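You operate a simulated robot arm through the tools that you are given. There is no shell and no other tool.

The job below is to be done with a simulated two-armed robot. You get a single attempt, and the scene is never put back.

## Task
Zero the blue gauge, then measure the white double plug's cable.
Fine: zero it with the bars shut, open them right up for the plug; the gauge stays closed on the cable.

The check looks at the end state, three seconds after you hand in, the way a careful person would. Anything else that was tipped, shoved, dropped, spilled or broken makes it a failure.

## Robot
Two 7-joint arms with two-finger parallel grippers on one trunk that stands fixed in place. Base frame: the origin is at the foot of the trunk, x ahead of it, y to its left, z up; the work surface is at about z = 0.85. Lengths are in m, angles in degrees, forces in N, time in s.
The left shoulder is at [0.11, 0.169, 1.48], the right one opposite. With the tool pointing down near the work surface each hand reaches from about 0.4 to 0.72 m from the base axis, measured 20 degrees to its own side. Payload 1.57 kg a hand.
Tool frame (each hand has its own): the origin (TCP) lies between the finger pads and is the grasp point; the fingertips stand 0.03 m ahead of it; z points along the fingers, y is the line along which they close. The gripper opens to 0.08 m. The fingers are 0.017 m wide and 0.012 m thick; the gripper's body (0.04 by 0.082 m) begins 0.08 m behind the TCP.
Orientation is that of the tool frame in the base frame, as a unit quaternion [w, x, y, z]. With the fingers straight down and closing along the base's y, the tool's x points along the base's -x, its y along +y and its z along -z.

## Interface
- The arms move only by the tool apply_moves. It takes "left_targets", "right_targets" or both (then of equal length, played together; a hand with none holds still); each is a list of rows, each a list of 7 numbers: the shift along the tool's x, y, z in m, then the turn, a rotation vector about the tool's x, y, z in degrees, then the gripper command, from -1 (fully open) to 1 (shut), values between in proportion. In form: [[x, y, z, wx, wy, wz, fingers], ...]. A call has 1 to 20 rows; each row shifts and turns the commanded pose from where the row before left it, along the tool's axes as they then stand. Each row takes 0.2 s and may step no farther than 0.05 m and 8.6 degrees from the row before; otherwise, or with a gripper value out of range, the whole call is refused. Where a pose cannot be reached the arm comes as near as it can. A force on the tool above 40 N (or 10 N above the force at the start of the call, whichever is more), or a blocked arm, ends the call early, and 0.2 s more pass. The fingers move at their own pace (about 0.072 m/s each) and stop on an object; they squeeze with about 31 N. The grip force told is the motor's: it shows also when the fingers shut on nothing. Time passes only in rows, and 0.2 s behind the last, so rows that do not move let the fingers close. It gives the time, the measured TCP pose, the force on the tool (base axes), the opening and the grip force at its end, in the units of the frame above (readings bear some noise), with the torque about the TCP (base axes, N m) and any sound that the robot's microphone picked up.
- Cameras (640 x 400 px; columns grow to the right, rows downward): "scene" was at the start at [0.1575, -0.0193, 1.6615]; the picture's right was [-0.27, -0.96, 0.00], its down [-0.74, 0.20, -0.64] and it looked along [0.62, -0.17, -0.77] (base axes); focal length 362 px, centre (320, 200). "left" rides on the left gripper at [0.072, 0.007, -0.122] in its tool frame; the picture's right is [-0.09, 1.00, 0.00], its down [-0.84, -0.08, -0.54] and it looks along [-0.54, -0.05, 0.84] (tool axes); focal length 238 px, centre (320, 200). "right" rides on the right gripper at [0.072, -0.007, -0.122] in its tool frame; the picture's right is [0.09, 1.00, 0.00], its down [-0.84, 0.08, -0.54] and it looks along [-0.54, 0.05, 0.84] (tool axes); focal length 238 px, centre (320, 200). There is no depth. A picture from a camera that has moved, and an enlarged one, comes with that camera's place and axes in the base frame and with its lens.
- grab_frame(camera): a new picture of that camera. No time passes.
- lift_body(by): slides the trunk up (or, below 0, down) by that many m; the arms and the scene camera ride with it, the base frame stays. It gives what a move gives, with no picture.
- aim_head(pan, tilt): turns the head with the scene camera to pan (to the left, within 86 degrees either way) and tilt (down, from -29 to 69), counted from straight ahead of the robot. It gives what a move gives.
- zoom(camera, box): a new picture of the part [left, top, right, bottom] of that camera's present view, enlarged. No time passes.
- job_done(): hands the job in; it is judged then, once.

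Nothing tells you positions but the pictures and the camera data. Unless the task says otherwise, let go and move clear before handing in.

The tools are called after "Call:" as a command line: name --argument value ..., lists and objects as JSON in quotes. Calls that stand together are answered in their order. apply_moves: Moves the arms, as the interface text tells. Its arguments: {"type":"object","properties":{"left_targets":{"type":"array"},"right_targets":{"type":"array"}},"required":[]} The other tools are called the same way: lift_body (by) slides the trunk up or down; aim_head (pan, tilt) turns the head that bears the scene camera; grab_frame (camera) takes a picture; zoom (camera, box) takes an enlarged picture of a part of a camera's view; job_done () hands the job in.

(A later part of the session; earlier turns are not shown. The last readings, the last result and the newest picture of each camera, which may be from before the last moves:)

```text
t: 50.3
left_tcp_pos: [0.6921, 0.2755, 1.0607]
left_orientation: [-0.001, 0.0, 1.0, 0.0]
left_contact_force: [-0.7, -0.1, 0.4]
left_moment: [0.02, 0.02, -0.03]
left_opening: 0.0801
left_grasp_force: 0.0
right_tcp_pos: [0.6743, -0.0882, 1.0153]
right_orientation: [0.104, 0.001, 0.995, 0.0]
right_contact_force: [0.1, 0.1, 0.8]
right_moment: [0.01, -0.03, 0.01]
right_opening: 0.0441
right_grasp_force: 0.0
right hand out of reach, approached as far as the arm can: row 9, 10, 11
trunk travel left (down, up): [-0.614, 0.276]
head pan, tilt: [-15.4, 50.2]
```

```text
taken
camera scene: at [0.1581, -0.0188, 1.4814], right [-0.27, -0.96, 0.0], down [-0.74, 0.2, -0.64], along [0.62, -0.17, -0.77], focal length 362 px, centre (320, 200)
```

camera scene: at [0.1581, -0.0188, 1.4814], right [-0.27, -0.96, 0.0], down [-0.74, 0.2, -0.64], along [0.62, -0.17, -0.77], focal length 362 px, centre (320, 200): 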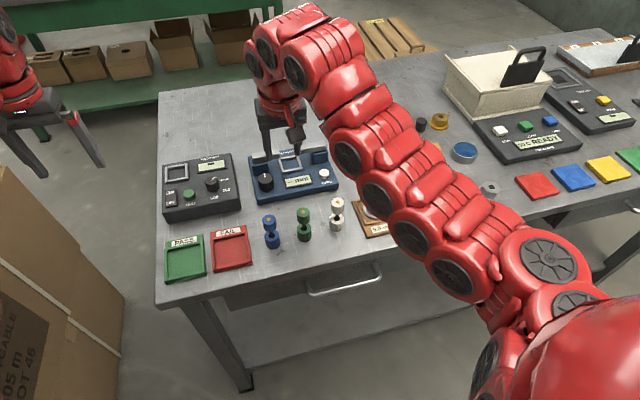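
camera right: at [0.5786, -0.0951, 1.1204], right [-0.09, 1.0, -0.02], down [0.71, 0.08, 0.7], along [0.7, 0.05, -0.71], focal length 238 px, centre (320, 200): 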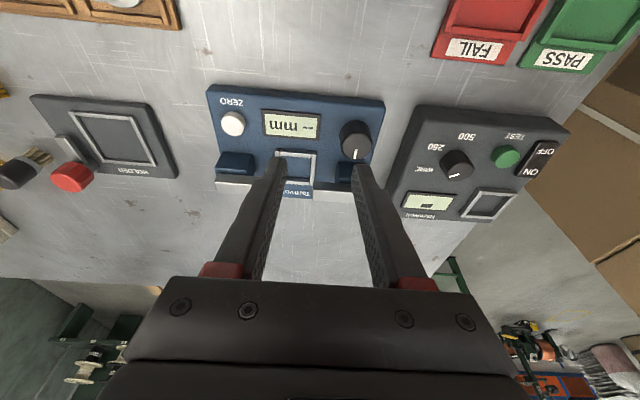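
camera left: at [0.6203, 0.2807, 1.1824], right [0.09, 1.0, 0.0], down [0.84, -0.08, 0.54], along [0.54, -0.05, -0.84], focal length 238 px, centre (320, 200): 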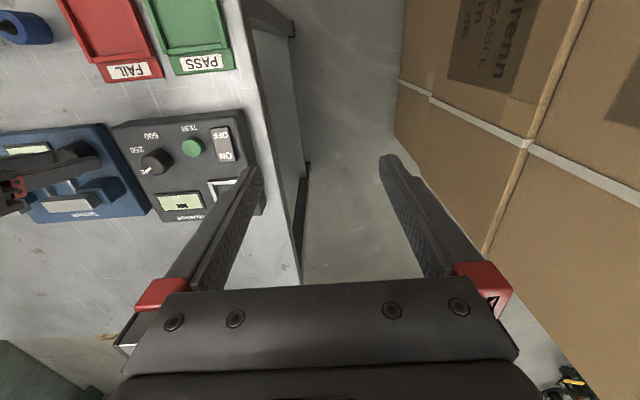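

The arm runs into its posture limit here with the trunk this low. I'll raise the trunk 0.12 m and continue to the plug from there.

Call:
lift_body --by 0.12

Call:
apply_moves --right_targets '[[0.025, -0.03, 0.01, 0, 0, 0, -0.1], [0.025, -0.025, 0.01, 0, 0, 0, -0.1], [0.025, -0.025, 0.01, 0, 0, 0, -0.1], [0, 0, 0, 0, 0, 0, -0.1]]'

Call:
grab_frame --camera "right"

Call:
grab_frame --camera "scene"

```text
t: 51.8
left_tcp_pos: [0.6925, 0.2746, 1.1791]
left_orientation: [-0.001, 0.0, 1.0, 0.0]
left_contact_force: [0.4, -0.4, 0.6]
left_moment: [0.03, 0.0, -0.01]
left_opening: 0.0799
left_grasp_force: 0.1
right_tcp_pos: [0.6744, -0.0896, 1.1336]
right_orientation: [0.103, 0.0, 0.995, 0.0]
right_contact_force: [0.2, -0.8, -0.4]
right_moment: [0.02, 0.03, 0.01]
right_opening: 0.0441
right_grasp_force: 0.1
trunk travel left (down, up): [-0.734, 0.156]
head pan, tilt: [-15.4, 50.2]
```

```text
t: 52.8
left_tcp_pos: [0.6926, 0.2742, 1.1791]
left_orientation: [0.0, 0.0, 1.0, 0.0]
left_contact_force: [-0.9, -0.4, -0.7]
left_moment: [-0.05, -0.04, 0.02]
left_opening: 0.0798
left_grasp_force: 0.1
right_tcp_pos: [0.6742, -0.0893, 1.1354]
right_orientation: [0.103, 0.001, 0.995, 0.0]
right_contact_force: [-0.4, -0.3, 0.0]
right_moment: [0.01, -0.03, 0.03]
right_opening: 0.0441
right_grasp_force: 0.1
right hand out of reach, approached as far as the arm can: row 1, 2, 3
trunk travel left (down, up): [-0.734, 0.156]
head pan, tilt: [-15.4, 50.2]
```

```text
taken
camera right: at [0.5782, -0.0953, 1.2406], right [-0.09, 1.0, -0.02], down [0.71, 0.08, 0.7], along [0.7, 0.05, -0.71], focal length 238 px, centre (320, 200)
```

right: 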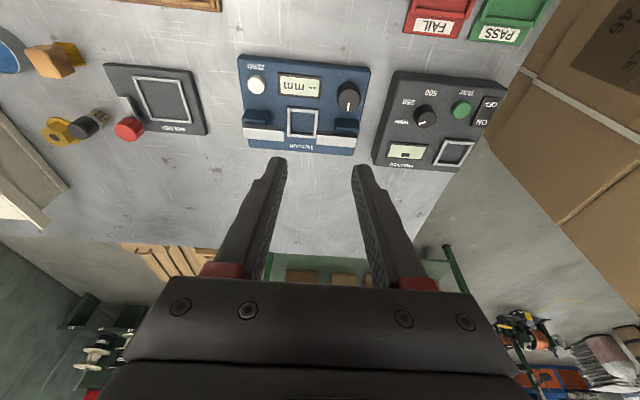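

```text
taken
camera scene: at [0.1575, -0.0192, 1.6015], right [-0.27, -0.96, 0.0], down [-0.74, 0.2, -0.64], along [0.62, -0.17, -0.77], focal length 362 px, centre (320, 200)
```

scene: 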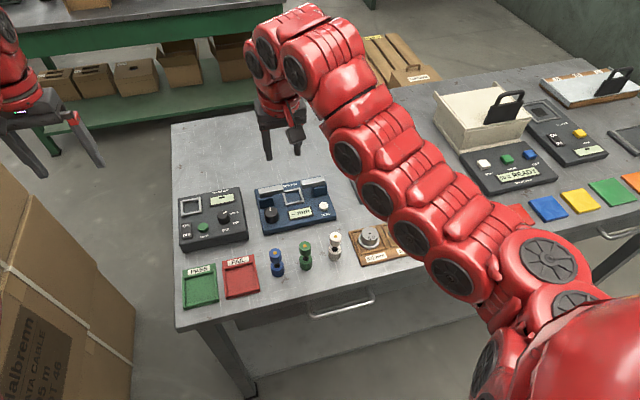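

The limit is posture related: the hand is too high for the shoulder. I'll lower the hand relative to the shoulder first, then move back toward the plug.

Call:
apply_moves --right_targets '[[0.0073, 0, 0.0342, 0, 0, 0, -0.1], [0.0073, 0, 0.0342, 0, 0, 0, -0.1], [0.0062, 0, 0.0293, 0, 0, 0, -0.1], [0.0293, -0.02, -0.0062, 0, 0, 0, -0.1], [0.0293, -0.02, -0.0062, 0, 0, 0, -0.1], [0, 0, 0, 0, 0, 0, -0.1]]'

```text
t: 54.2
left_tcp_pos: [0.6928, 0.274, 1.179]
left_orientation: [0.001, 0.0, 1.0, -0.001]
left_contact_force: [-0.9, -0.5, -0.5]
left_moment: [0.01, 0.01, 0.02]
left_opening: 0.08
left_grasp_force: 0.0
right_tcp_pos: [0.6245, -0.1294, 1.0065]
right_orientation: [0.106, 0.0, 0.994, -0.001]
right_contact_force: [-0.2, -0.4, 0.2]
right_moment: [-0.02, 0.01, 0.0]
right_opening: 0.0441
right_grasp_force: 0.0
right hand out of reach, approached as far as the arm can: row 1, 4, 5
trunk travel left (down, up): [-0.734, 0.156]
head pan, tilt: [-15.4, 50.2]
```

Call:
lift_body --by 0.1

Call:
apply_moves --right_targets '[[0.0073, 0, 0.0342, 0, 0, 0, -0.1], [0.0073, 0, 0.0342, 0, 0, 0, -0.1], [0.0244, -0.015, -0.0052, 0, 0, 0, -0.1], [0, 0, 0, 0, 0, 0, -0.1]]'

Call:
grab_frame --camera "right"

Call:
grab_frame --camera "scene"

```text
t: 55.5
left_tcp_pos: [0.6921, 0.2751, 1.2804]
left_orientation: [0.001, -0.001, 1.0, 0.0]
left_contact_force: [-0.3, -0.5, -0.4]
left_moment: [0.0, 0.01, -0.03]
left_opening: 0.0805
left_grasp_force: 0.1
right_tcp_pos: [0.6249, -0.1307, 1.1064]
right_orientation: [0.106, 0.001, 0.994, -0.001]
right_contact_force: [0.0, 0.3, 0.1]
right_moment: [0.03, 0.01, 0.0]
right_opening: 0.0441
right_grasp_force: 0.0
trunk travel left (down, up): [-0.834, 0.056]
head pan, tilt: [-15.4, 50.2]
```

```text
t: 56.5
left_tcp_pos: [0.6933, 0.2751, 1.2805]
left_orientation: [0.0, 0.0, 1.0, 0.0]
left_contact_force: [0.6, 0.5, 0.5]
left_moment: [0.0, 0.02, 0.0]
left_opening: 0.0802
left_grasp_force: 0.0
right_tcp_pos: [0.6003, -0.1445, 1.0363]
right_orientation: [0.105, 0.001, 0.994, -0.002]
right_contact_force: [-0.1, 0.6, 0.7]
right_moment: [-0.02, -0.01, 0.03]
right_opening: 0.044
right_grasp_force: 0.0
trunk travel left (down, up): [-0.834, 0.056]
head pan, tilt: [-15.4, 50.2]
```

```text
taken
camera right: at [0.5036, -0.1507, 1.1412], right [-0.09, 1.0, -0.02], down [0.7, 0.08, 0.71], along [0.7, 0.05, -0.71], focal length 238 px, centre (320, 200)
```

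right: 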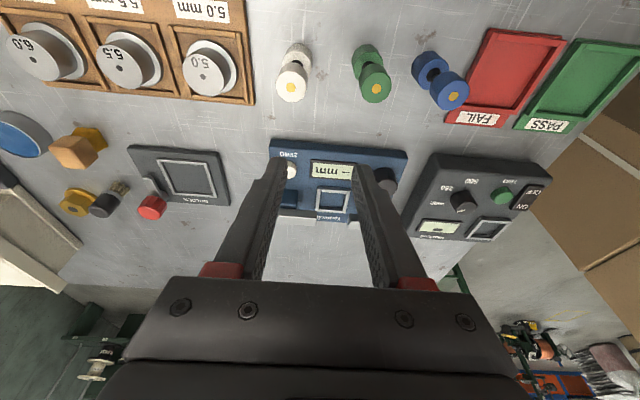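

```text
taken
camera scene: at [0.1578, -0.0193, 1.7015], right [-0.27, -0.96, 0.0], down [-0.74, 0.2, -0.64], along [0.62, -0.17, -0.77], focal length 362 px, centre (320, 200)
```

scene: 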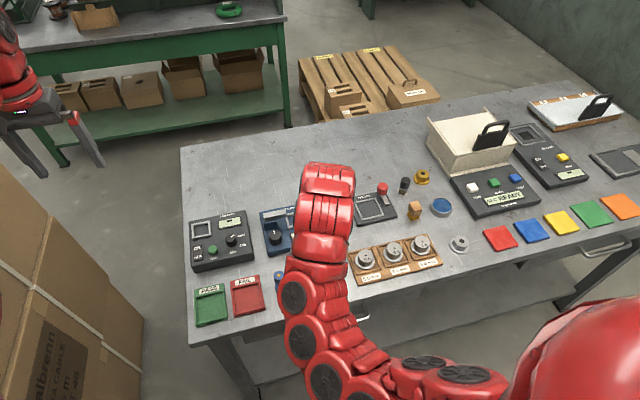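

The white plug is now in clear view near the hand. I'll zoom in to locate it precisely.

Call:
zoom --camera "right" --box '[240, 30, 368, 110]'

```text
5.00 times, centred on (304, 70) of right
camera zoom: at [0.5036, -0.1507, 1.1412], right [-0.09, 1.0, -0.02], down [0.7, 0.08, 0.71], along [0.7, 0.05, -0.71], focal length 1192 px, centre (400, 850)
```

zoom: 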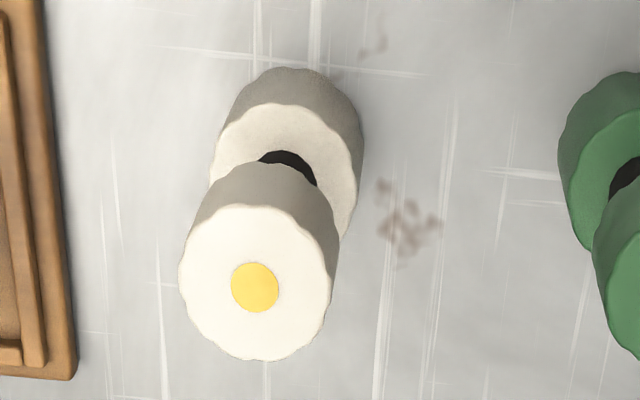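

The plug's top is at about (0.578, −0.172, 0.937), with its upper body 25 mm wide. I'll move right above it with the fingers open and check alignment.

Call:
apply_moves --right_targets '[[0.018, -0.01375, 0.0224, 0, 0, 0, -0.1], [0.018, -0.01375, 0.0224, 0, 0, 0, -0.1], [0, 0, 0, 0, 0, 0, -0.1]]'

Call:
grab_frame --camera "right"

Call:
zoom --camera "scene" --box '[260, 200, 388, 280]'

```text
t: 57.3
left_tcp_pos: [0.6934, 0.275, 1.2802]
left_orientation: [0.0, 0.0, 1.0, -0.001]
left_contact_force: [0.7, -0.3, -0.2]
left_moment: [-0.02, 0.0, 0.0]
left_opening: 0.08
left_grasp_force: 0.0
right_tcp_pos: [0.5738, -0.1727, 0.9856]
right_orientation: [0.106, 0.001, 0.994, -0.001]
right_contact_force: [0.8, 0.9, -0.3]
right_moment: [0.01, 0.02, -0.01]
right_opening: 0.0443
right_grasp_force: 0.0
trunk travel left (down, up): [-0.834, 0.056]
head pan, tilt: [-15.4, 50.2]
```

```text
taken
camera right: at [0.4777, -0.1781, 1.0906], right [-0.09, 1.0, -0.02], down [0.7, 0.08, 0.71], along [0.71, 0.05, -0.71], focal length 238 px, centre (320, 200)
```

right: 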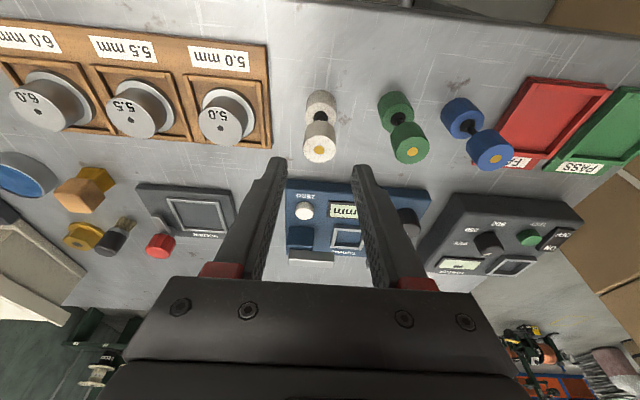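

```text
5.00 times, centred on (324, 240) of scene
camera zoom: at [0.1578, -0.0185, 1.7015], right [-0.27, -0.96, 0.0], down [-0.74, 0.2, -0.64], along [0.62, -0.17, -0.77], focal length 1809 px, centre (300, 0)
```

zoom: 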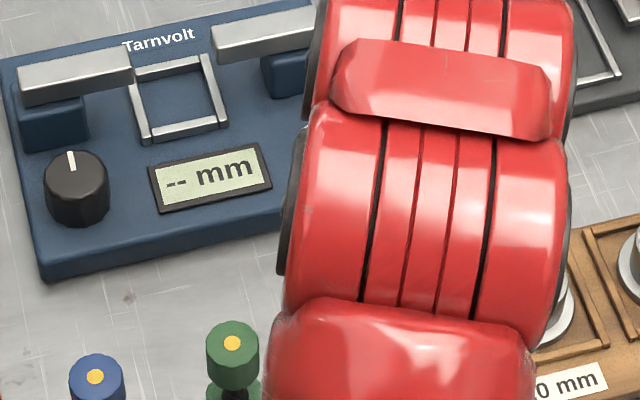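

Call:
zoom --camera "right" --box '[256, 80, 384, 160]'

Call:
zoom --camera "right" --box '[240, 100, 400, 200]'

```text
5.00 times, centred on (320, 120) of right
camera zoom: at [0.4777, -0.1781, 1.0906], right [-0.09, 1.0, -0.02], down [0.7, 0.08, 0.71], along [0.71, 0.05, -0.71], focal length 1192 px, centre (320, 600)
```

zoom: 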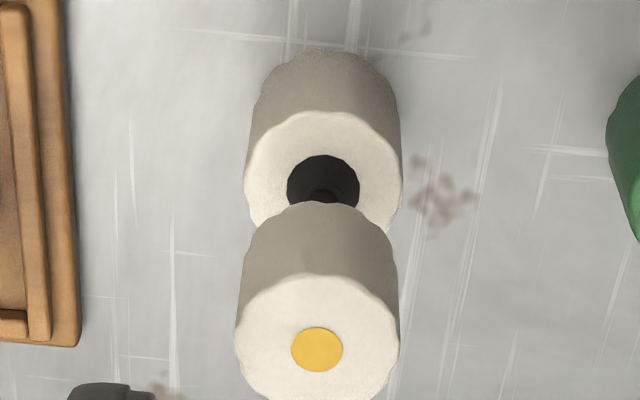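

```text
4.00 times, centred on (320, 150) of right
camera zoom: at [0.4777, -0.1781, 1.0906], right [-0.09, 1.0, -0.02], down [0.7, 0.08, 0.71], along [0.71, 0.05, -0.71], focal length 953 px, centre (320, 400)
```

zoom: 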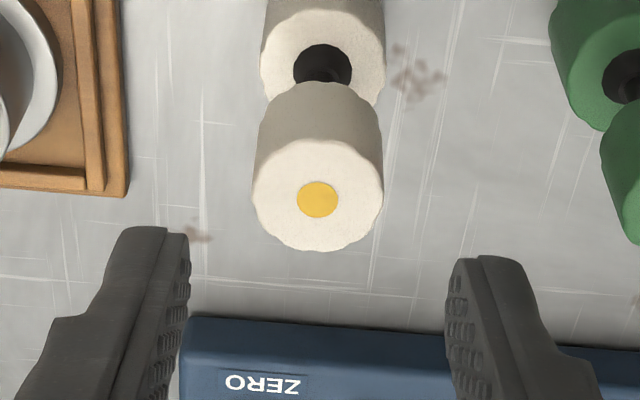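

The plug is centred between the fingers at y −0.1726. I'll lower over its upper body and close.

Call:
apply_moves --right_targets '[[0.0045, 0, 0.0209, 0, 0, 0, -0.1], [0.0044, 0, 0.0208, 0, 0, 0, -0.1], [0, 0, 0, 0, 0, 0, -0.1]]'

Call:
grab_frame --camera "right"

```text
t: 58.1
left_tcp_pos: [0.6909, 0.2742, 1.2795]
left_orientation: [0.0, 0.001, 1.0, 0.0]
left_contact_force: [-0.2, -0.5, -0.8]
left_moment: [0.0, 0.03, 0.01]
left_opening: 0.08
left_grasp_force: 0.2
right_tcp_pos: [0.573, -0.1728, 0.943]
right_orientation: [0.106, 0.001, 0.994, 0.0]
right_contact_force: [0.4, 0.6, 0.3]
right_moment: [0.0, -0.01, 0.02]
right_opening: 0.044
right_grasp_force: 0.1
trunk travel left (down, up): [-0.834, 0.056]
head pan, tilt: [-15.4, 50.2]
```

```text
taken
camera right: at [0.4766, -0.1783, 1.0477], right [-0.09, 1.0, -0.02], down [0.7, 0.08, 0.71], along [0.7, 0.05, -0.71], focal length 238 px, centre (320, 200)
```

right: 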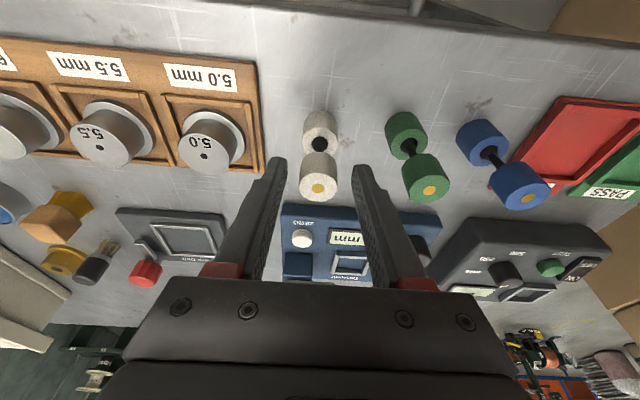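

Call:
apply_moves --right_targets '[[0, 0, 0, 0, 0, 0, 0.2], [0, 0, 0, 0, 0, 0, 0.4], [0, 0, 0, 0, 0, 0, 1], [0, 0, 0, 0, 0, 0, 1]]'

Call:
zoom --camera "right" --box '[240, 90, 400, 190]'

```text
t: 59.1
left_tcp_pos: [0.6932, 0.2741, 1.2798]
left_orientation: [0.0, -0.001, 1.0, 0.0]
left_contact_force: [0.4, 0.1, 0.5]
left_moment: [0.02, -0.03, -0.03]
left_opening: 0.0803
left_grasp_force: 0.0
right_tcp_pos: [0.5743, -0.1727, 0.9423]
right_orientation: [0.105, 0.001, 0.994, -0.001]
right_contact_force: [0.5, 1.1, 0.8]
right_moment: [0.02, -0.02, 0.0]
right_opening: 0.0246
right_grasp_force: 31.0
trunk travel left (down, up): [-0.834, 0.056]
head pan, tilt: [-15.4, 50.2]
```

```text
4.00 times, centred on (320, 140) of right
camera zoom: at [0.4768, -0.1783, 1.0477], right [-0.09, 1.0, -0.02], down [0.7, 0.08, 0.71], along [0.7, 0.05, -0.71], focal length 953 px, centre (320, 440)
```

zoom: 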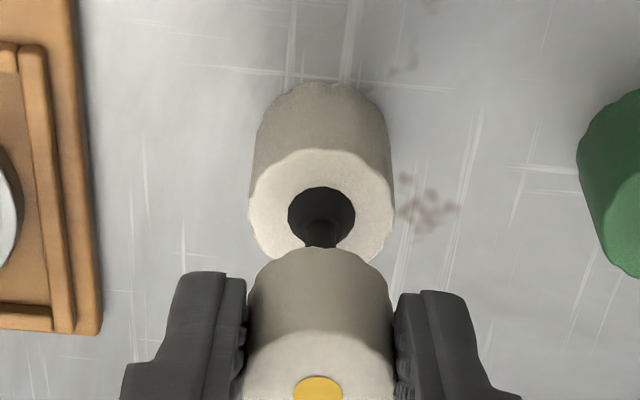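

The plug is gripped upright by its upper body. I'll lift it straight up, then carry it forward and up toward the gauge.

Call:
apply_moves --right_targets '[[-0.0021, 0, -0.0098, 0, 0, 0, 1], [-0.0042, 0, -0.0196, 0, 0, 0, 1], [-0.0052, 0, -0.0244, 0, 0, 0, 1], [-0.0052, 0, -0.0244, 0, 0, 0, 1], [0, 0, 0, 0, 0, 0, 1]]'

Call:
grab_frame --camera "right"

```text
t: 60.3
left_tcp_pos: [0.692, 0.2743, 1.2793]
left_orientation: [0.0, 0.0, 1.0, 0.0]
left_contact_force: [-0.3, -0.5, -0.3]
left_moment: [-0.03, -0.01, 0.02]
left_opening: 0.08
left_grasp_force: 0.0
right_tcp_pos: [0.5752, -0.1731, 1.0223]
right_orientation: [0.105, 0.001, 0.994, -0.001]
right_contact_force: [0.0, -0.1, -1.0]
right_moment: [0.08, -0.02, -0.02]
right_opening: 0.0243
right_grasp_force: 31.0
trunk travel left (down, up): [-0.834, 0.056]
head pan, tilt: [-15.4, 50.2]
```

```text
taken
camera right: at [0.4775, -0.1787, 1.1276], right [-0.09, 1.0, -0.02], down [0.7, 0.08, 0.71], along [0.7, 0.05, -0.71], focal length 238 px, centre (320, 200)
```

right: 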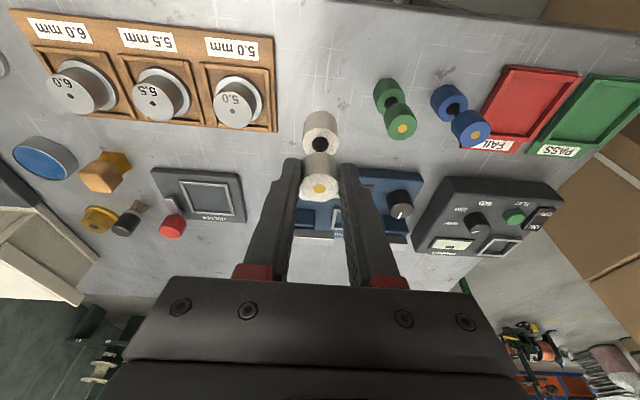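

The plug is lifted cleanly and hangs upright. Now I'll carry it forward above the gauge area.

Call:
apply_moves --right_targets '[[-0.0294, 0.0084, -0.0098, 0, 0, 0, 1], [-0.0294, 0.0084, -0.0098, 0, 0, 0, 1], [-0.0294, 0.0084, -0.0098, 0, 0, 0, 1], [-0.0294, 0.0084, -0.0098, 0, 0, 0, 1], [-0.0294, 0.0084, -0.0098, 0, 0, 0, 1], [-0.0294, 0.0084, -0.0098, 0, 0, 0, 1], [0, 0, 0, 0, 0, 0, 1]]'

Call:
grab_frame --camera "right"

Call:
grab_frame --camera "scene"

```text
t: 61.9
left_tcp_pos: [0.6923, 0.2748, 1.2798]
left_orientation: [-0.001, 0.0, 1.0, 0.0]
left_contact_force: [-0.2, 0.2, -0.8]
left_moment: [0.01, 0.02, 0.0]
left_opening: 0.08
left_grasp_force: 0.1
right_tcp_pos: [0.7347, -0.1218, 1.1164]
right_orientation: [0.105, 0.001, 0.995, 0.0]
right_contact_force: [0.4, -0.6, -1.8]
right_moment: [0.02, -0.03, 0.01]
right_opening: 0.0243
right_grasp_force: 30.7
trunk travel left (down, up): [-0.834, 0.056]
head pan, tilt: [-15.4, 50.2]
```

```text
taken
camera right: at [0.6383, -0.1274, 1.2215], right [-0.09, 1.0, -0.02], down [0.7, 0.08, 0.71], along [0.7, 0.05, -0.71], focal length 238 px, centre (320, 200)
```

right: 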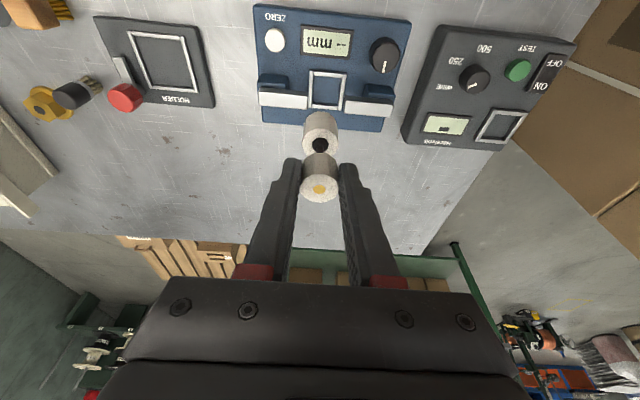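

```text
taken
camera scene: at [0.1574, -0.0193, 1.7015], right [-0.27, -0.96, 0.0], down [-0.74, 0.2, -0.64], along [0.62, -0.17, -0.77], focal length 362 px, centre (320, 200)
```

scene: 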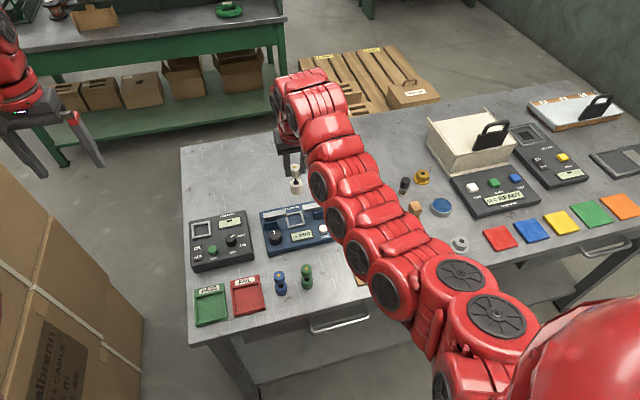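

I'm now above the gauge with the plug. I'll zoom in to measure the socket precisely from this viewpoint and from the scene camera.

Call:
zoom --camera "right" --box '[250, 50, 410, 150]'

Call:
zoom --camera "scene" --box '[240, 170, 368, 250]'

```text
4.00 times, centred on (330, 100) of right
camera zoom: at [0.6383, -0.1274, 1.2215], right [-0.09, 1.0, -0.02], down [0.7, 0.08, 0.71], along [0.7, 0.05, -0.71], focal length 953 px, centre (280, 600)
```

zoom: 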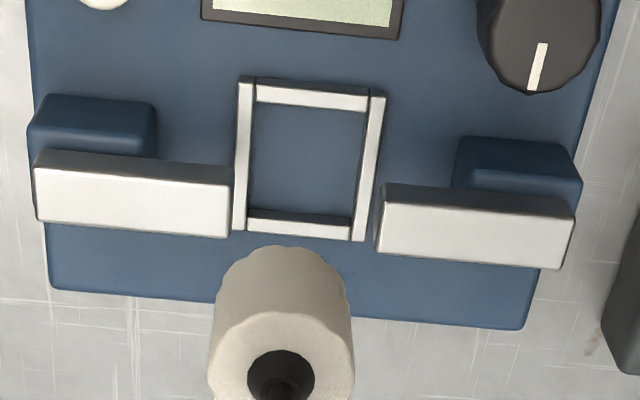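

```text
5.00 times, centred on (304, 210) of scene
camera zoom: at [0.1574, -0.0193, 1.7015], right [-0.27, -0.96, 0.0], down [-0.74, 0.2, -0.64], along [0.62, -0.17, -0.77], focal length 1809 px, centre (400, 150)
```

zoom: 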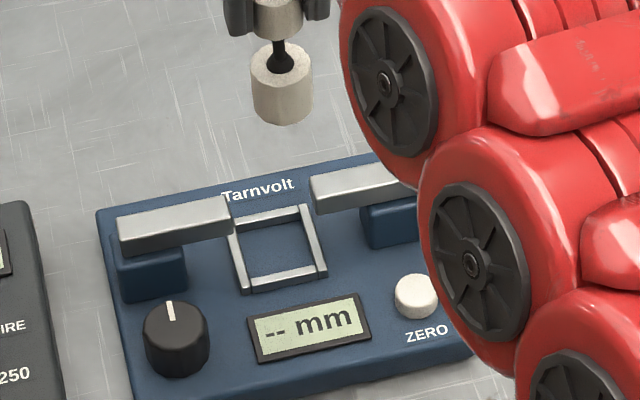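

The socket's centre is about (0.763–0.766, −0.1144), and the fully open bars leave good clearance. I'll lower the trunk 0.08 m to keep reach in hand.

Call:
lift_body --by -0.08

Call:
apply_moves --right_targets '[[-0.0119, 0.0037, 0.0025, 0, 0, 0, 1], [-0.0119, 0.0037, 0.0025, 0, 0, 0, 1], [0, 0, 0, 0, 0, 0, 1]]'

Call:
grab_frame --camera "right"

Call:
zoom --camera "scene" --box '[230, 150, 358, 230]'

```text
t: 63.1
left_tcp_pos: [0.6937, 0.2745, 1.2009]
left_orientation: [0.0, 0.0, 1.0, 0.0]
left_contact_force: [0.1, 1.0, 0.1]
left_moment: [0.01, 0.01, -0.01]
left_opening: 0.0801
left_grasp_force: 0.1
right_tcp_pos: [0.7355, -0.123, 1.0366]
right_orientation: [0.106, 0.001, 0.994, -0.002]
right_contact_force: [-0.1, -0.5, -1.0]
right_moment: [0.0, 0.02, 0.0]
right_opening: 0.0243
right_grasp_force: 31.3
trunk travel left (down, up): [-0.754, 0.136]
head pan, tilt: [-15.4, 50.2]
```

```text
t: 63.9
left_tcp_pos: [0.6932, 0.2755, 1.2001]
left_orientation: [0.001, 0.0, 1.0, 0.001]
left_contact_force: [-0.5, -0.5, 1.5]
left_moment: [-0.02, 0.01, 0.01]
left_opening: 0.0802
left_grasp_force: 0.0
right_tcp_pos: [0.7589, -0.1143, 1.0374]
right_orientation: [0.105, 0.0, 0.994, -0.001]
right_contact_force: [-0.2, -1.1, -1.6]
right_moment: [-0.02, -0.03, 0.02]
right_opening: 0.0244
right_grasp_force: 30.9
trunk travel left (down, up): [-0.754, 0.136]
head pan, tilt: [-15.4, 50.2]
```

```text
taken
camera right: at [0.6624, -0.12, 1.1419], right [-0.09, 1.0, -0.02], down [0.7, 0.08, 0.71], along [0.7, 0.05, -0.71], focal length 238 px, centre (320, 200)
```

right: 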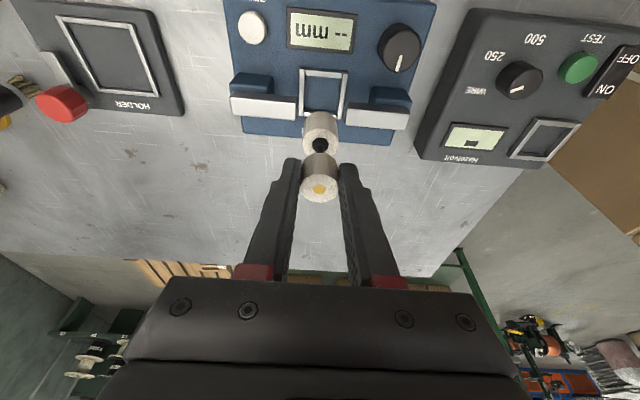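

```text
5.00 times, centred on (294, 190) of scene
camera zoom: at [0.1575, -0.0194, 1.6215], right [-0.27, -0.96, 0.0], down [-0.74, 0.2, -0.64], along [0.62, -0.17, -0.77], focal length 1809 px, centre (450, 250)
```

zoom: 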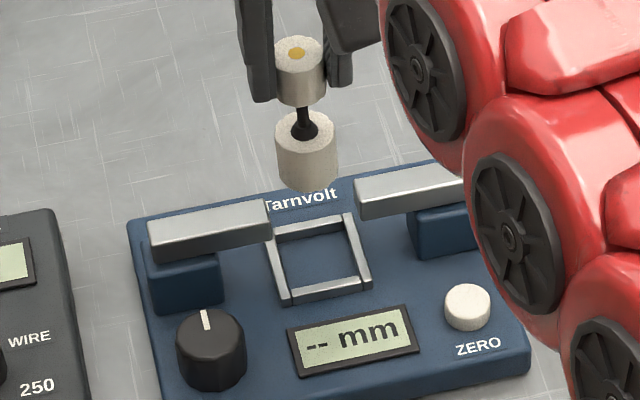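

Call:
zoom --camera "scene" --box '[270, 165, 318, 195]'

Call:
zoom --camera "scene" --box '[270, 185, 318, 215]'

Call:
zoom --camera "right" --box '[256, 60, 384, 140]'

```text
13.33 times, centred on (294, 180) of scene
camera zoom: at [0.1575, -0.0194, 1.6215], right [-0.27, -0.96, 0.0], down [-0.74, 0.2, -0.64], along [0.62, -0.17, -0.77], focal length 4825 px, centre (667, 467)
```

zoom: 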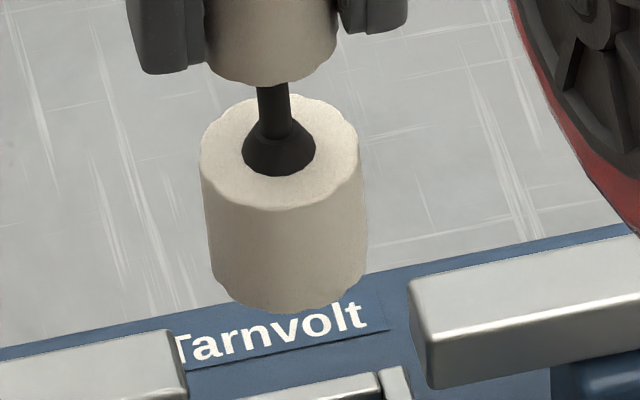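

```text
13.33 times, centred on (294, 200) of scene
camera zoom: at [0.1575, -0.0194, 1.6215], right [-0.27, -0.96, 0.0], down [-0.74, 0.2, -0.64], along [0.62, -0.17, -0.77], focal length 4825 px, centre (667, 200)
```

zoom: 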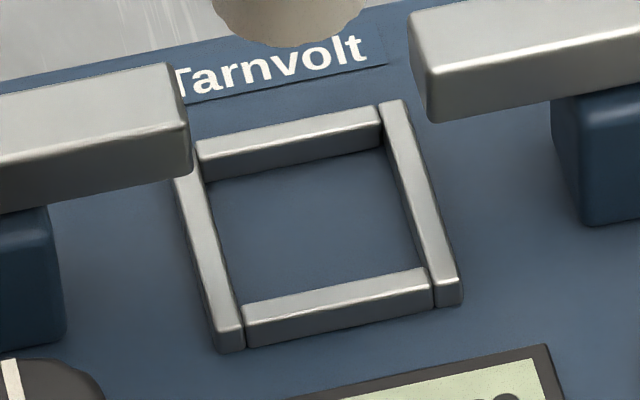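

```text
5.00 times, centred on (320, 100) of right
camera zoom: at [0.6624, -0.12, 1.1419], right [-0.09, 1.0, -0.02], down [0.7, 0.08, 0.71], along [0.7, 0.05, -0.71], focal length 1192 px, centre (320, 700)
```

zoom: 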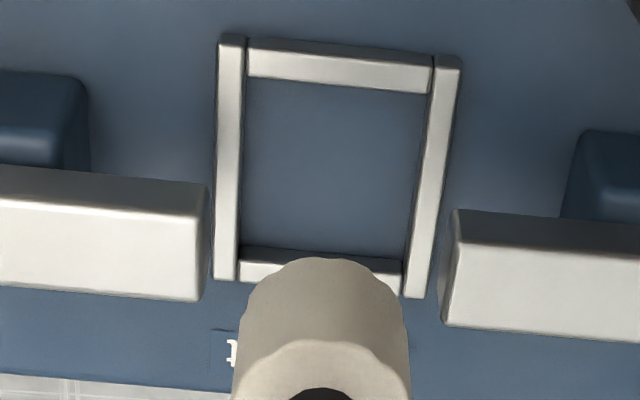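

Both cameras agree that the plug is about 2 mm too far forward relative to the socket and well aligned sideways. I'll correct that and lower it to just above the socket.

Call:
apply_moves --right_targets '[[0.0045, -0.0002, 0.015, 0, 0, 0, 1], [0.004, -0.0002, 0.0145, 0, 0, 0, 1], [0.0031, -0.0001, 0.0145, 0, 0, 0, 1], [0, 0, 0, 0, 0, 0, 1]]'

Call:
zoom --camera "right" --box '[240, 60, 400, 160]'

Call:
zoom --camera "scene" --box '[254, 165, 334, 215]'

```text
t: 64.9
left_tcp_pos: [0.6928, 0.2744, 1.2008]
left_orientation: [0.0, 0.001, 1.0, -0.001]
left_contact_force: [0.1, 0.2, 0.1]
left_moment: [0.05, 0.03, -0.02]
left_opening: 0.08
left_grasp_force: 0.0
right_tcp_pos: [0.757, -0.1158, 0.9917]
right_orientation: [0.105, 0.001, 0.994, -0.001]
right_contact_force: [0.1, 0.8, -0.7]
right_moment: [0.0, 0.02, 0.01]
right_opening: 0.0245
right_grasp_force: 31.7
trunk travel left (down, up): [-0.754, 0.136]
head pan, tilt: [-15.4, 50.2]
```

```text
4.00 times, centred on (320, 110) of right
camera zoom: at [0.66, -0.1204, 1.0963], right [-0.09, 1.0, -0.02], down [0.7, 0.08, 0.71], along [0.7, 0.05, -0.71], focal length 953 px, centre (320, 560)
```

zoom: 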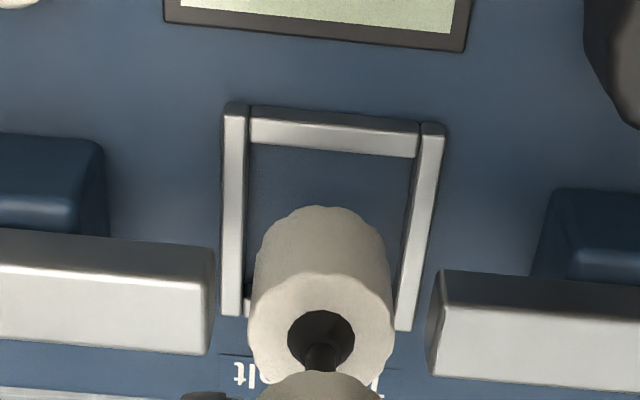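

```text
8.00 times, centred on (294, 190) of scene
camera zoom: at [0.1576, -0.0193, 1.6215], right [-0.27, -0.96, 0.0], down [-0.74, 0.2, -0.64], along [0.62, -0.17, -0.77], focal length 2895 px, centre (528, 280)
```

zoom: 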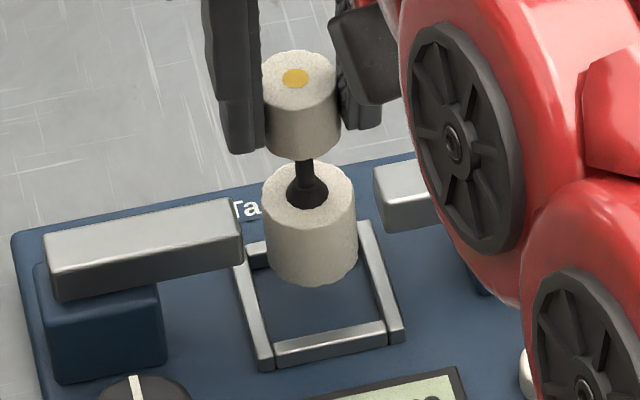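

Alignment is within about 1 mm in both views. I'll lower into the socket in small steps and watch the force.

Call:
apply_moves --right_targets '[[0.0015, 0.0004, 0.0069, 0, 0, 0, 1], [0.0015, 0.0003, 0.0068, 0, 0, 0, 1], [0, 0, 0, 0, 0, 0, 1]]'

Call:
zoom --camera "right" --box '[240, 60, 400, 160]'

Call:
zoom --camera "scene" --box '[254, 165, 334, 215]'

```text
t: 65.7
left_tcp_pos: [0.693, 0.274, 1.2003]
left_orientation: [0.0, 0.0, 1.0, -0.001]
left_contact_force: [0.7, -0.3, 0.4]
left_moment: [-0.03, 0.0, 0.03]
left_opening: 0.0799
left_grasp_force: 0.0
right_tcp_pos: [0.7575, -0.1142, 0.9764]
right_orientation: [0.107, 0.002, 0.994, -0.001]
right_contact_force: [-0.2, 0.1, -0.7]
right_moment: [0.04, 0.04, 0.0]
right_opening: 0.0243
right_grasp_force: 31.0
trunk travel left (down, up): [-0.754, 0.136]
head pan, tilt: [-15.4, 50.2]
```

```text
4.00 times, centred on (320, 110) of right
camera zoom: at [0.6603, -0.1194, 1.0818], right [-0.09, 1.0, -0.02], down [0.7, 0.08, 0.71], along [0.7, 0.05, -0.71], focal length 953 px, centre (320, 560)
```

zoom: 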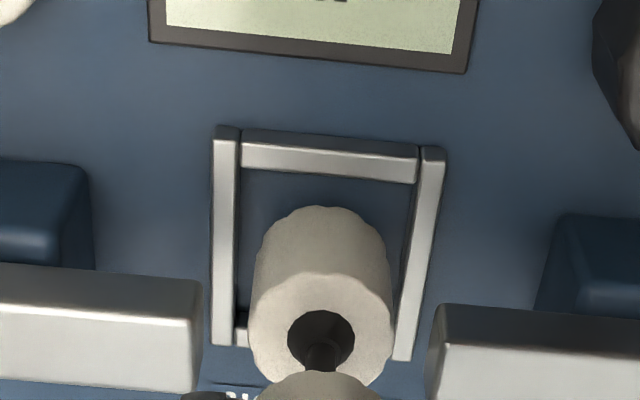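

```text
8.00 times, centred on (294, 190) of scene
camera zoom: at [0.1576, -0.0192, 1.6215], right [-0.27, -0.96, 0.0], down [-0.74, 0.2, -0.64], along [0.62, -0.17, -0.77], focal length 2895 px, centre (528, 280)
```

zoom: 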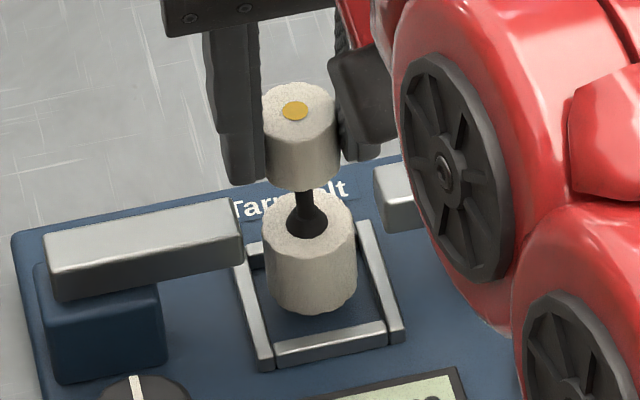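

Call:
apply_moves --right_targets '[[0.0008, 0, 0.0039, 0, 0, 0, 1], [0.0008, 0, 0.0039, 0, 0, 0, 1], [0, 0, 0, 0, 0, 0, 1]]'

Call:
zoom --camera "right" --box '[240, 60, 400, 160]'

Call:
zoom --camera "scene" --box '[254, 165, 334, 215]'

```text
t: 66.5
left_tcp_pos: [0.6921, 0.2742, 1.2]
left_orientation: [0.0, 0.0, 1.0, 0.0]
left_contact_force: [1.3, 0.6, 0.5]
left_moment: [0.02, 0.01, 0.02]
left_opening: 0.0801
left_grasp_force: 0.1
right_tcp_pos: [0.7588, -0.115, 0.9697]
right_orientation: [0.106, 0.0, 0.994, -0.001]
right_contact_force: [0.5, -0.6, -1.4]
right_moment: [0.03, 0.04, 0.02]
right_opening: 0.0247
right_grasp_force: 30.8
trunk travel left (down, up): [-0.754, 0.136]
head pan, tilt: [-15.4, 50.2]
```

```text
4.00 times, centred on (320, 110) of right
camera zoom: at [0.6606, -0.1195, 1.0739], right [-0.09, 1.0, -0.02], down [0.7, 0.08, 0.71], along [0.7, 0.05, -0.71], focal length 953 px, centre (320, 560)
```

zoom: 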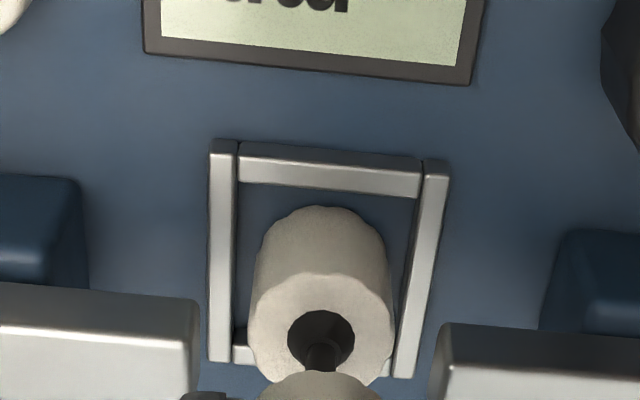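

```text
8.00 times, centred on (294, 190) of scene
camera zoom: at [0.1577, -0.0192, 1.6215], right [-0.27, -0.96, 0.0], down [-0.74, 0.2, -0.64], along [0.62, -0.17, -0.77], focal length 2895 px, centre (528, 280)
```

zoom: 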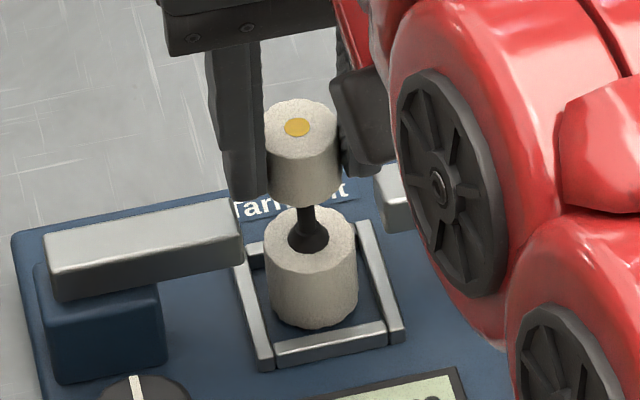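

Call:
zoom --camera "right" --box '[230, 0, 410, 112]'

Call:
zoom --camera "scene" --box '[230, 165, 358, 245]'

```text
3.56 times, centred on (320, 56) of right
camera zoom: at [0.6606, -0.1195, 1.0739], right [-0.09, 1.0, -0.02], down [0.7, 0.08, 0.71], along [0.7, 0.05, -0.71], focal length 848 px, centre (320, 712)
```

zoom: 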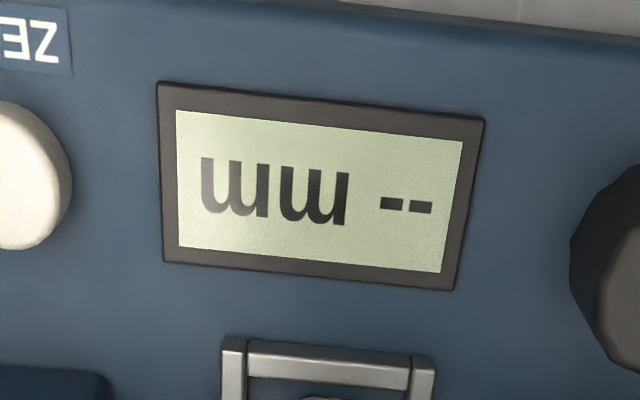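

```text
5.00 times, centred on (294, 205) of scene
camera zoom: at [0.1577, -0.0192, 1.6215], right [-0.27, -0.96, 0.0], down [-0.74, 0.2, -0.64], along [0.62, -0.17, -0.77], focal length 1809 px, centre (450, 175)
```

zoom: 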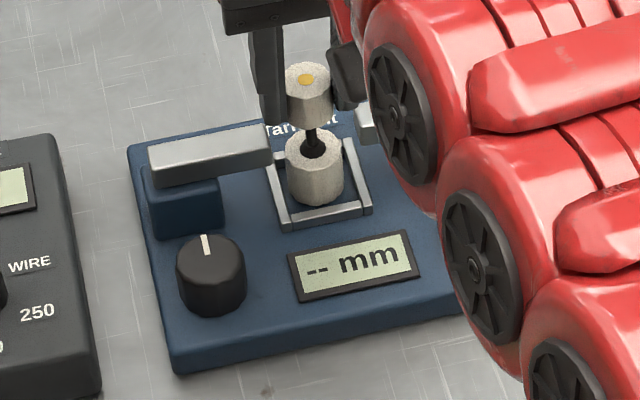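

The display still reads "-- mm". I'll continue down gently to seat the plug.

Call:
apply_moves --right_targets '[[0.0004, 0, 0.00196, 0, 0, 0, 1], [0.0002, 0, 0.001, 0, 0, 0, 1], [0, 0, 0, 0, 0, 0, 1]]'

Call:
apply_moves --right_targets '[[0.0002, 0, 0.001, 0, 0, 0, 1], [0, 0, 0, 0, 0, 0, 1]]'

Call:
zoom --camera "scene" --box '[254, 165, 334, 215]'

```text
t: 67.3
left_tcp_pos: [0.6942, 0.2742, 1.2]
left_orientation: [0.0, 0.0, 1.0, 0.0]
left_contact_force: [-0.3, 0.4, 0.6]
left_moment: [0.01, 0.01, 0.01]
left_opening: 0.0798
left_grasp_force: 0.1
right_tcp_pos: [0.7564, -0.1143, 0.9654]
right_orientation: [0.106, 0.001, 0.994, -0.001]
right_contact_force: [0.1, -0.3, -0.7]
right_moment: [0.0, 0.0, 0.0]
right_opening: 0.0245
right_grasp_force: 31.0
trunk travel left (down, up): [-0.754, 0.136]
head pan, tilt: [-15.4, 50.2]
```

```text
t: 67.9
left_tcp_pos: [0.6917, 0.2742, 1.2011]
left_orientation: [0.001, -0.001, 1.0, 0.001]
left_contact_force: [0.7, 0.3, 0.3]
left_moment: [-0.01, -0.01, 0.02]
left_opening: 0.08
left_grasp_force: 0.0
right_tcp_pos: [0.7566, -0.1147, 0.9645]
right_orientation: [0.106, 0.002, 0.994, -0.001]
right_contact_force: [0.4, 0.0, 2.3]
right_moment: [-0.02, -0.05, -0.01]
right_opening: 0.0246
right_grasp_force: 31.5
trunk travel left (down, up): [-0.754, 0.136]
head pan, tilt: [-15.4, 50.2]
```

```text
8.00 times, centred on (294, 190) of scene
camera zoom: at [0.1573, -0.0192, 1.6216], right [-0.27, -0.96, 0.0], down [-0.74, 0.2, -0.64], along [0.62, -0.17, -0.77], focal length 2895 px, centre (528, 280)
```

zoom: 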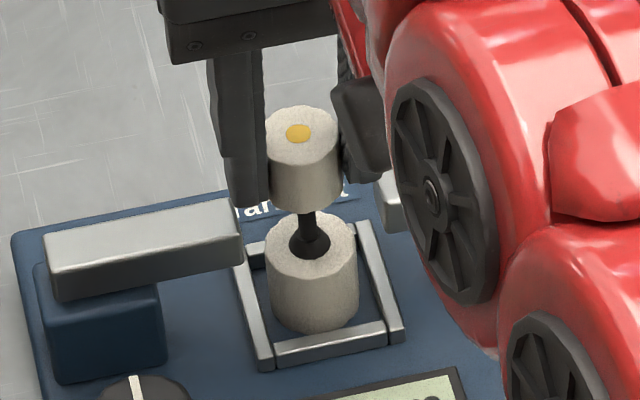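

Light contact is felt (about 3 N). I'll zoom in to confirm the plug sits inside the frame before releasing.

Call:
zoom --camera "scene" --box '[278, 190, 310, 210]'

Call:
zoom --camera "right" --box '[280, 90, 360, 140]'

```text
16.00 times, centred on (294, 200) of scene
camera zoom: at [0.1573, -0.0192, 1.6216], right [-0.27, -0.96, 0.0], down [-0.74, 0.2, -0.64], along [0.62, -0.17, -0.77], focal length 5790 px, centre (736, 200)
```

zoom: 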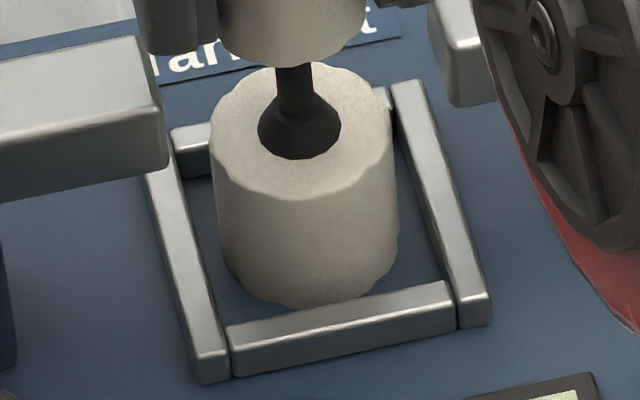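

```text
8.00 times, centred on (320, 115) of right
camera zoom: at [0.6609, -0.1198, 1.0704], right [-0.09, 1.0, -0.02], down [0.7, 0.08, 0.71], along [0.71, 0.05, -0.71], focal length 1907 px, centre (320, 880)
```

zoom: 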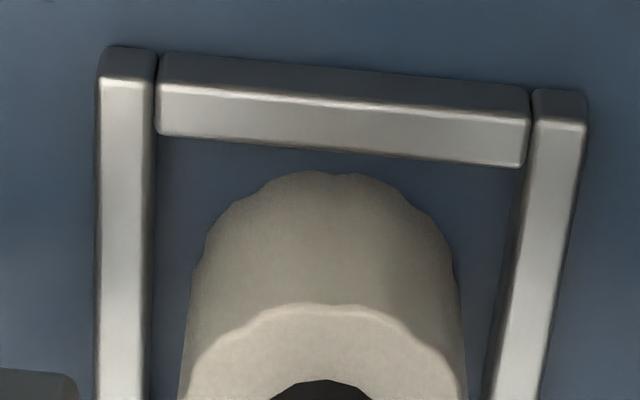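

The plug stands inside the frame with clear floor visible around it. I'll open the fingers and retreat straight up.

Call:
apply_moves --right_targets '[[0, 0, 0, 0, 0, 0, 0.3], [0, 0, 0, 0, 0, 0, 0], [0, 0, 0, 0, 0, 0, -0.15], [0, 0, 0, 0, 0, 0, -0.15]]'

Call:
zoom --camera "right" --box '[240, 80, 400, 180]'

Call:
zoom --camera "scene" --box '[254, 165, 334, 215]'

```text
t: 68.9
left_tcp_pos: [0.6923, 0.2749, 1.1992]
left_orientation: [0.0, -0.001, 1.0, -0.001]
left_contact_force: [0.2, 0.0, -0.8]
left_moment: [-0.02, -0.04, -0.01]
left_opening: 0.0799
left_grasp_force: 0.1
right_tcp_pos: [0.7577, -0.1132, 0.9652]
right_orientation: [0.106, 0.001, 0.994, -0.001]
right_contact_force: [-0.6, -0.6, 0.4]
right_moment: [-0.01, 0.02, 0.02]
right_opening: 0.0461
right_grasp_force: 0.1
trunk travel left (down, up): [-0.754, 0.136]
head pan, tilt: [-15.4, 50.2]
```

```text
4.00 times, centred on (320, 130) of right
camera zoom: at [0.6609, -0.1197, 1.07], right [-0.09, 1.0, -0.02], down [0.7, 0.08, 0.71], along [0.7, 0.05, -0.71], focal length 953 px, centre (320, 480)
```

zoom: 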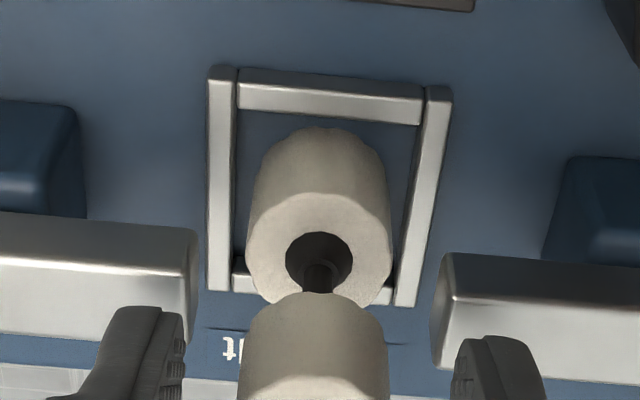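

```text
8.00 times, centred on (294, 190) of scene
camera zoom: at [0.1575, -0.0191, 1.6215], right [-0.27, -0.96, 0.0], down [-0.74, 0.2, -0.64], along [0.62, -0.17, -0.77], focal length 2895 px, centre (528, 280)
```

zoom: 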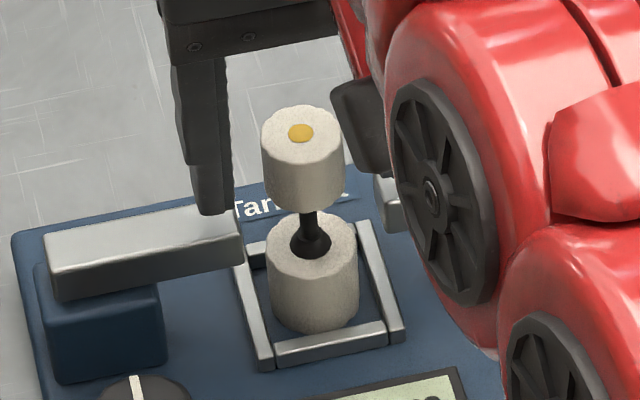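

The plug stands on its own. I'll lift clear.

Call:
apply_moves --right_targets '[[-0.0031, 0, -0.0147, 0, 0, 0, -0.15], [-0.0042, 0, -0.0196, 0, 0, 0, -0.15], [-0.0052, 0, -0.0244, 0, 0, 0, -0.15], [-0.0031, 0, -0.0147, 0, 0, 0, -0.15], [0, 0, 0, 0, 0, 0, -0.15]]'

Call:
grab_frame --camera "right"

Call:
zoom --camera "scene" --box '[230, 150, 358, 230]'

```text
t: 70.1
left_tcp_pos: [0.6918, 0.2744, 1.1999]
left_orientation: [0.001, 0.0, 1.0, 0.0]
left_contact_force: [-0.7, -0.8, 0.0]
left_moment: [0.02, -0.01, 0.02]
left_opening: 0.0801
left_grasp_force: 0.1
right_tcp_pos: [0.7575, -0.1143, 1.039]
right_orientation: [0.105, 0.001, 0.994, -0.001]
right_contact_force: [0.2, -0.2, 0.2]
right_moment: [0.01, -0.01, 0.01]
right_opening: 0.0461
right_grasp_force: 0.1
trunk travel left (down, up): [-0.754, 0.136]
head pan, tilt: [-15.4, 50.2]
```

```text
taken
camera right: at [0.6606, -0.1203, 1.1451], right [-0.09, 1.0, -0.02], down [0.7, 0.08, 0.71], along [0.7, 0.05, -0.71], focal length 238 px, centre (320, 200)
```

right: 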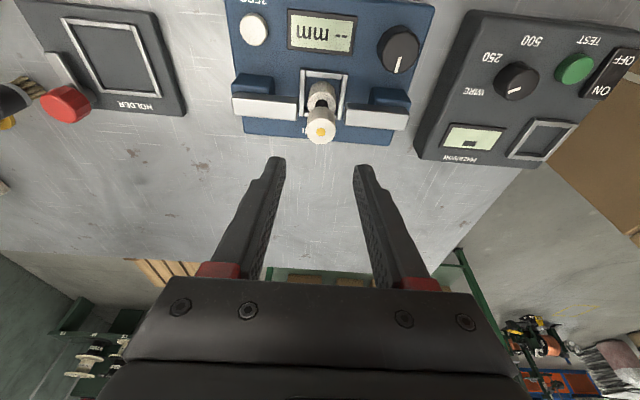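

```text
5.00 times, centred on (294, 190) of scene
camera zoom: at [0.1577, -0.0192, 1.6215], right [-0.27, -0.96, 0.0], down [-0.74, 0.2, -0.64], along [0.62, -0.17, -0.77], focal length 1809 px, centre (450, 250)
```

zoom: 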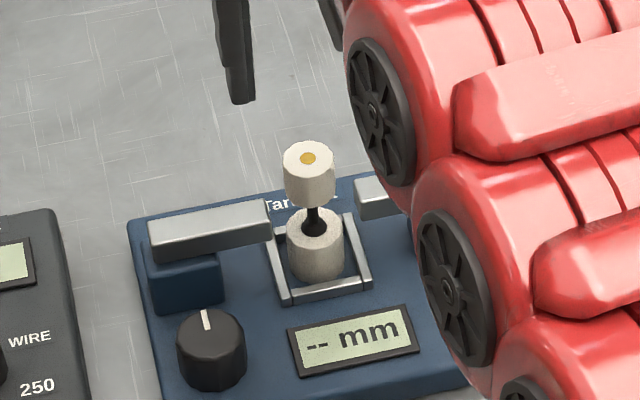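

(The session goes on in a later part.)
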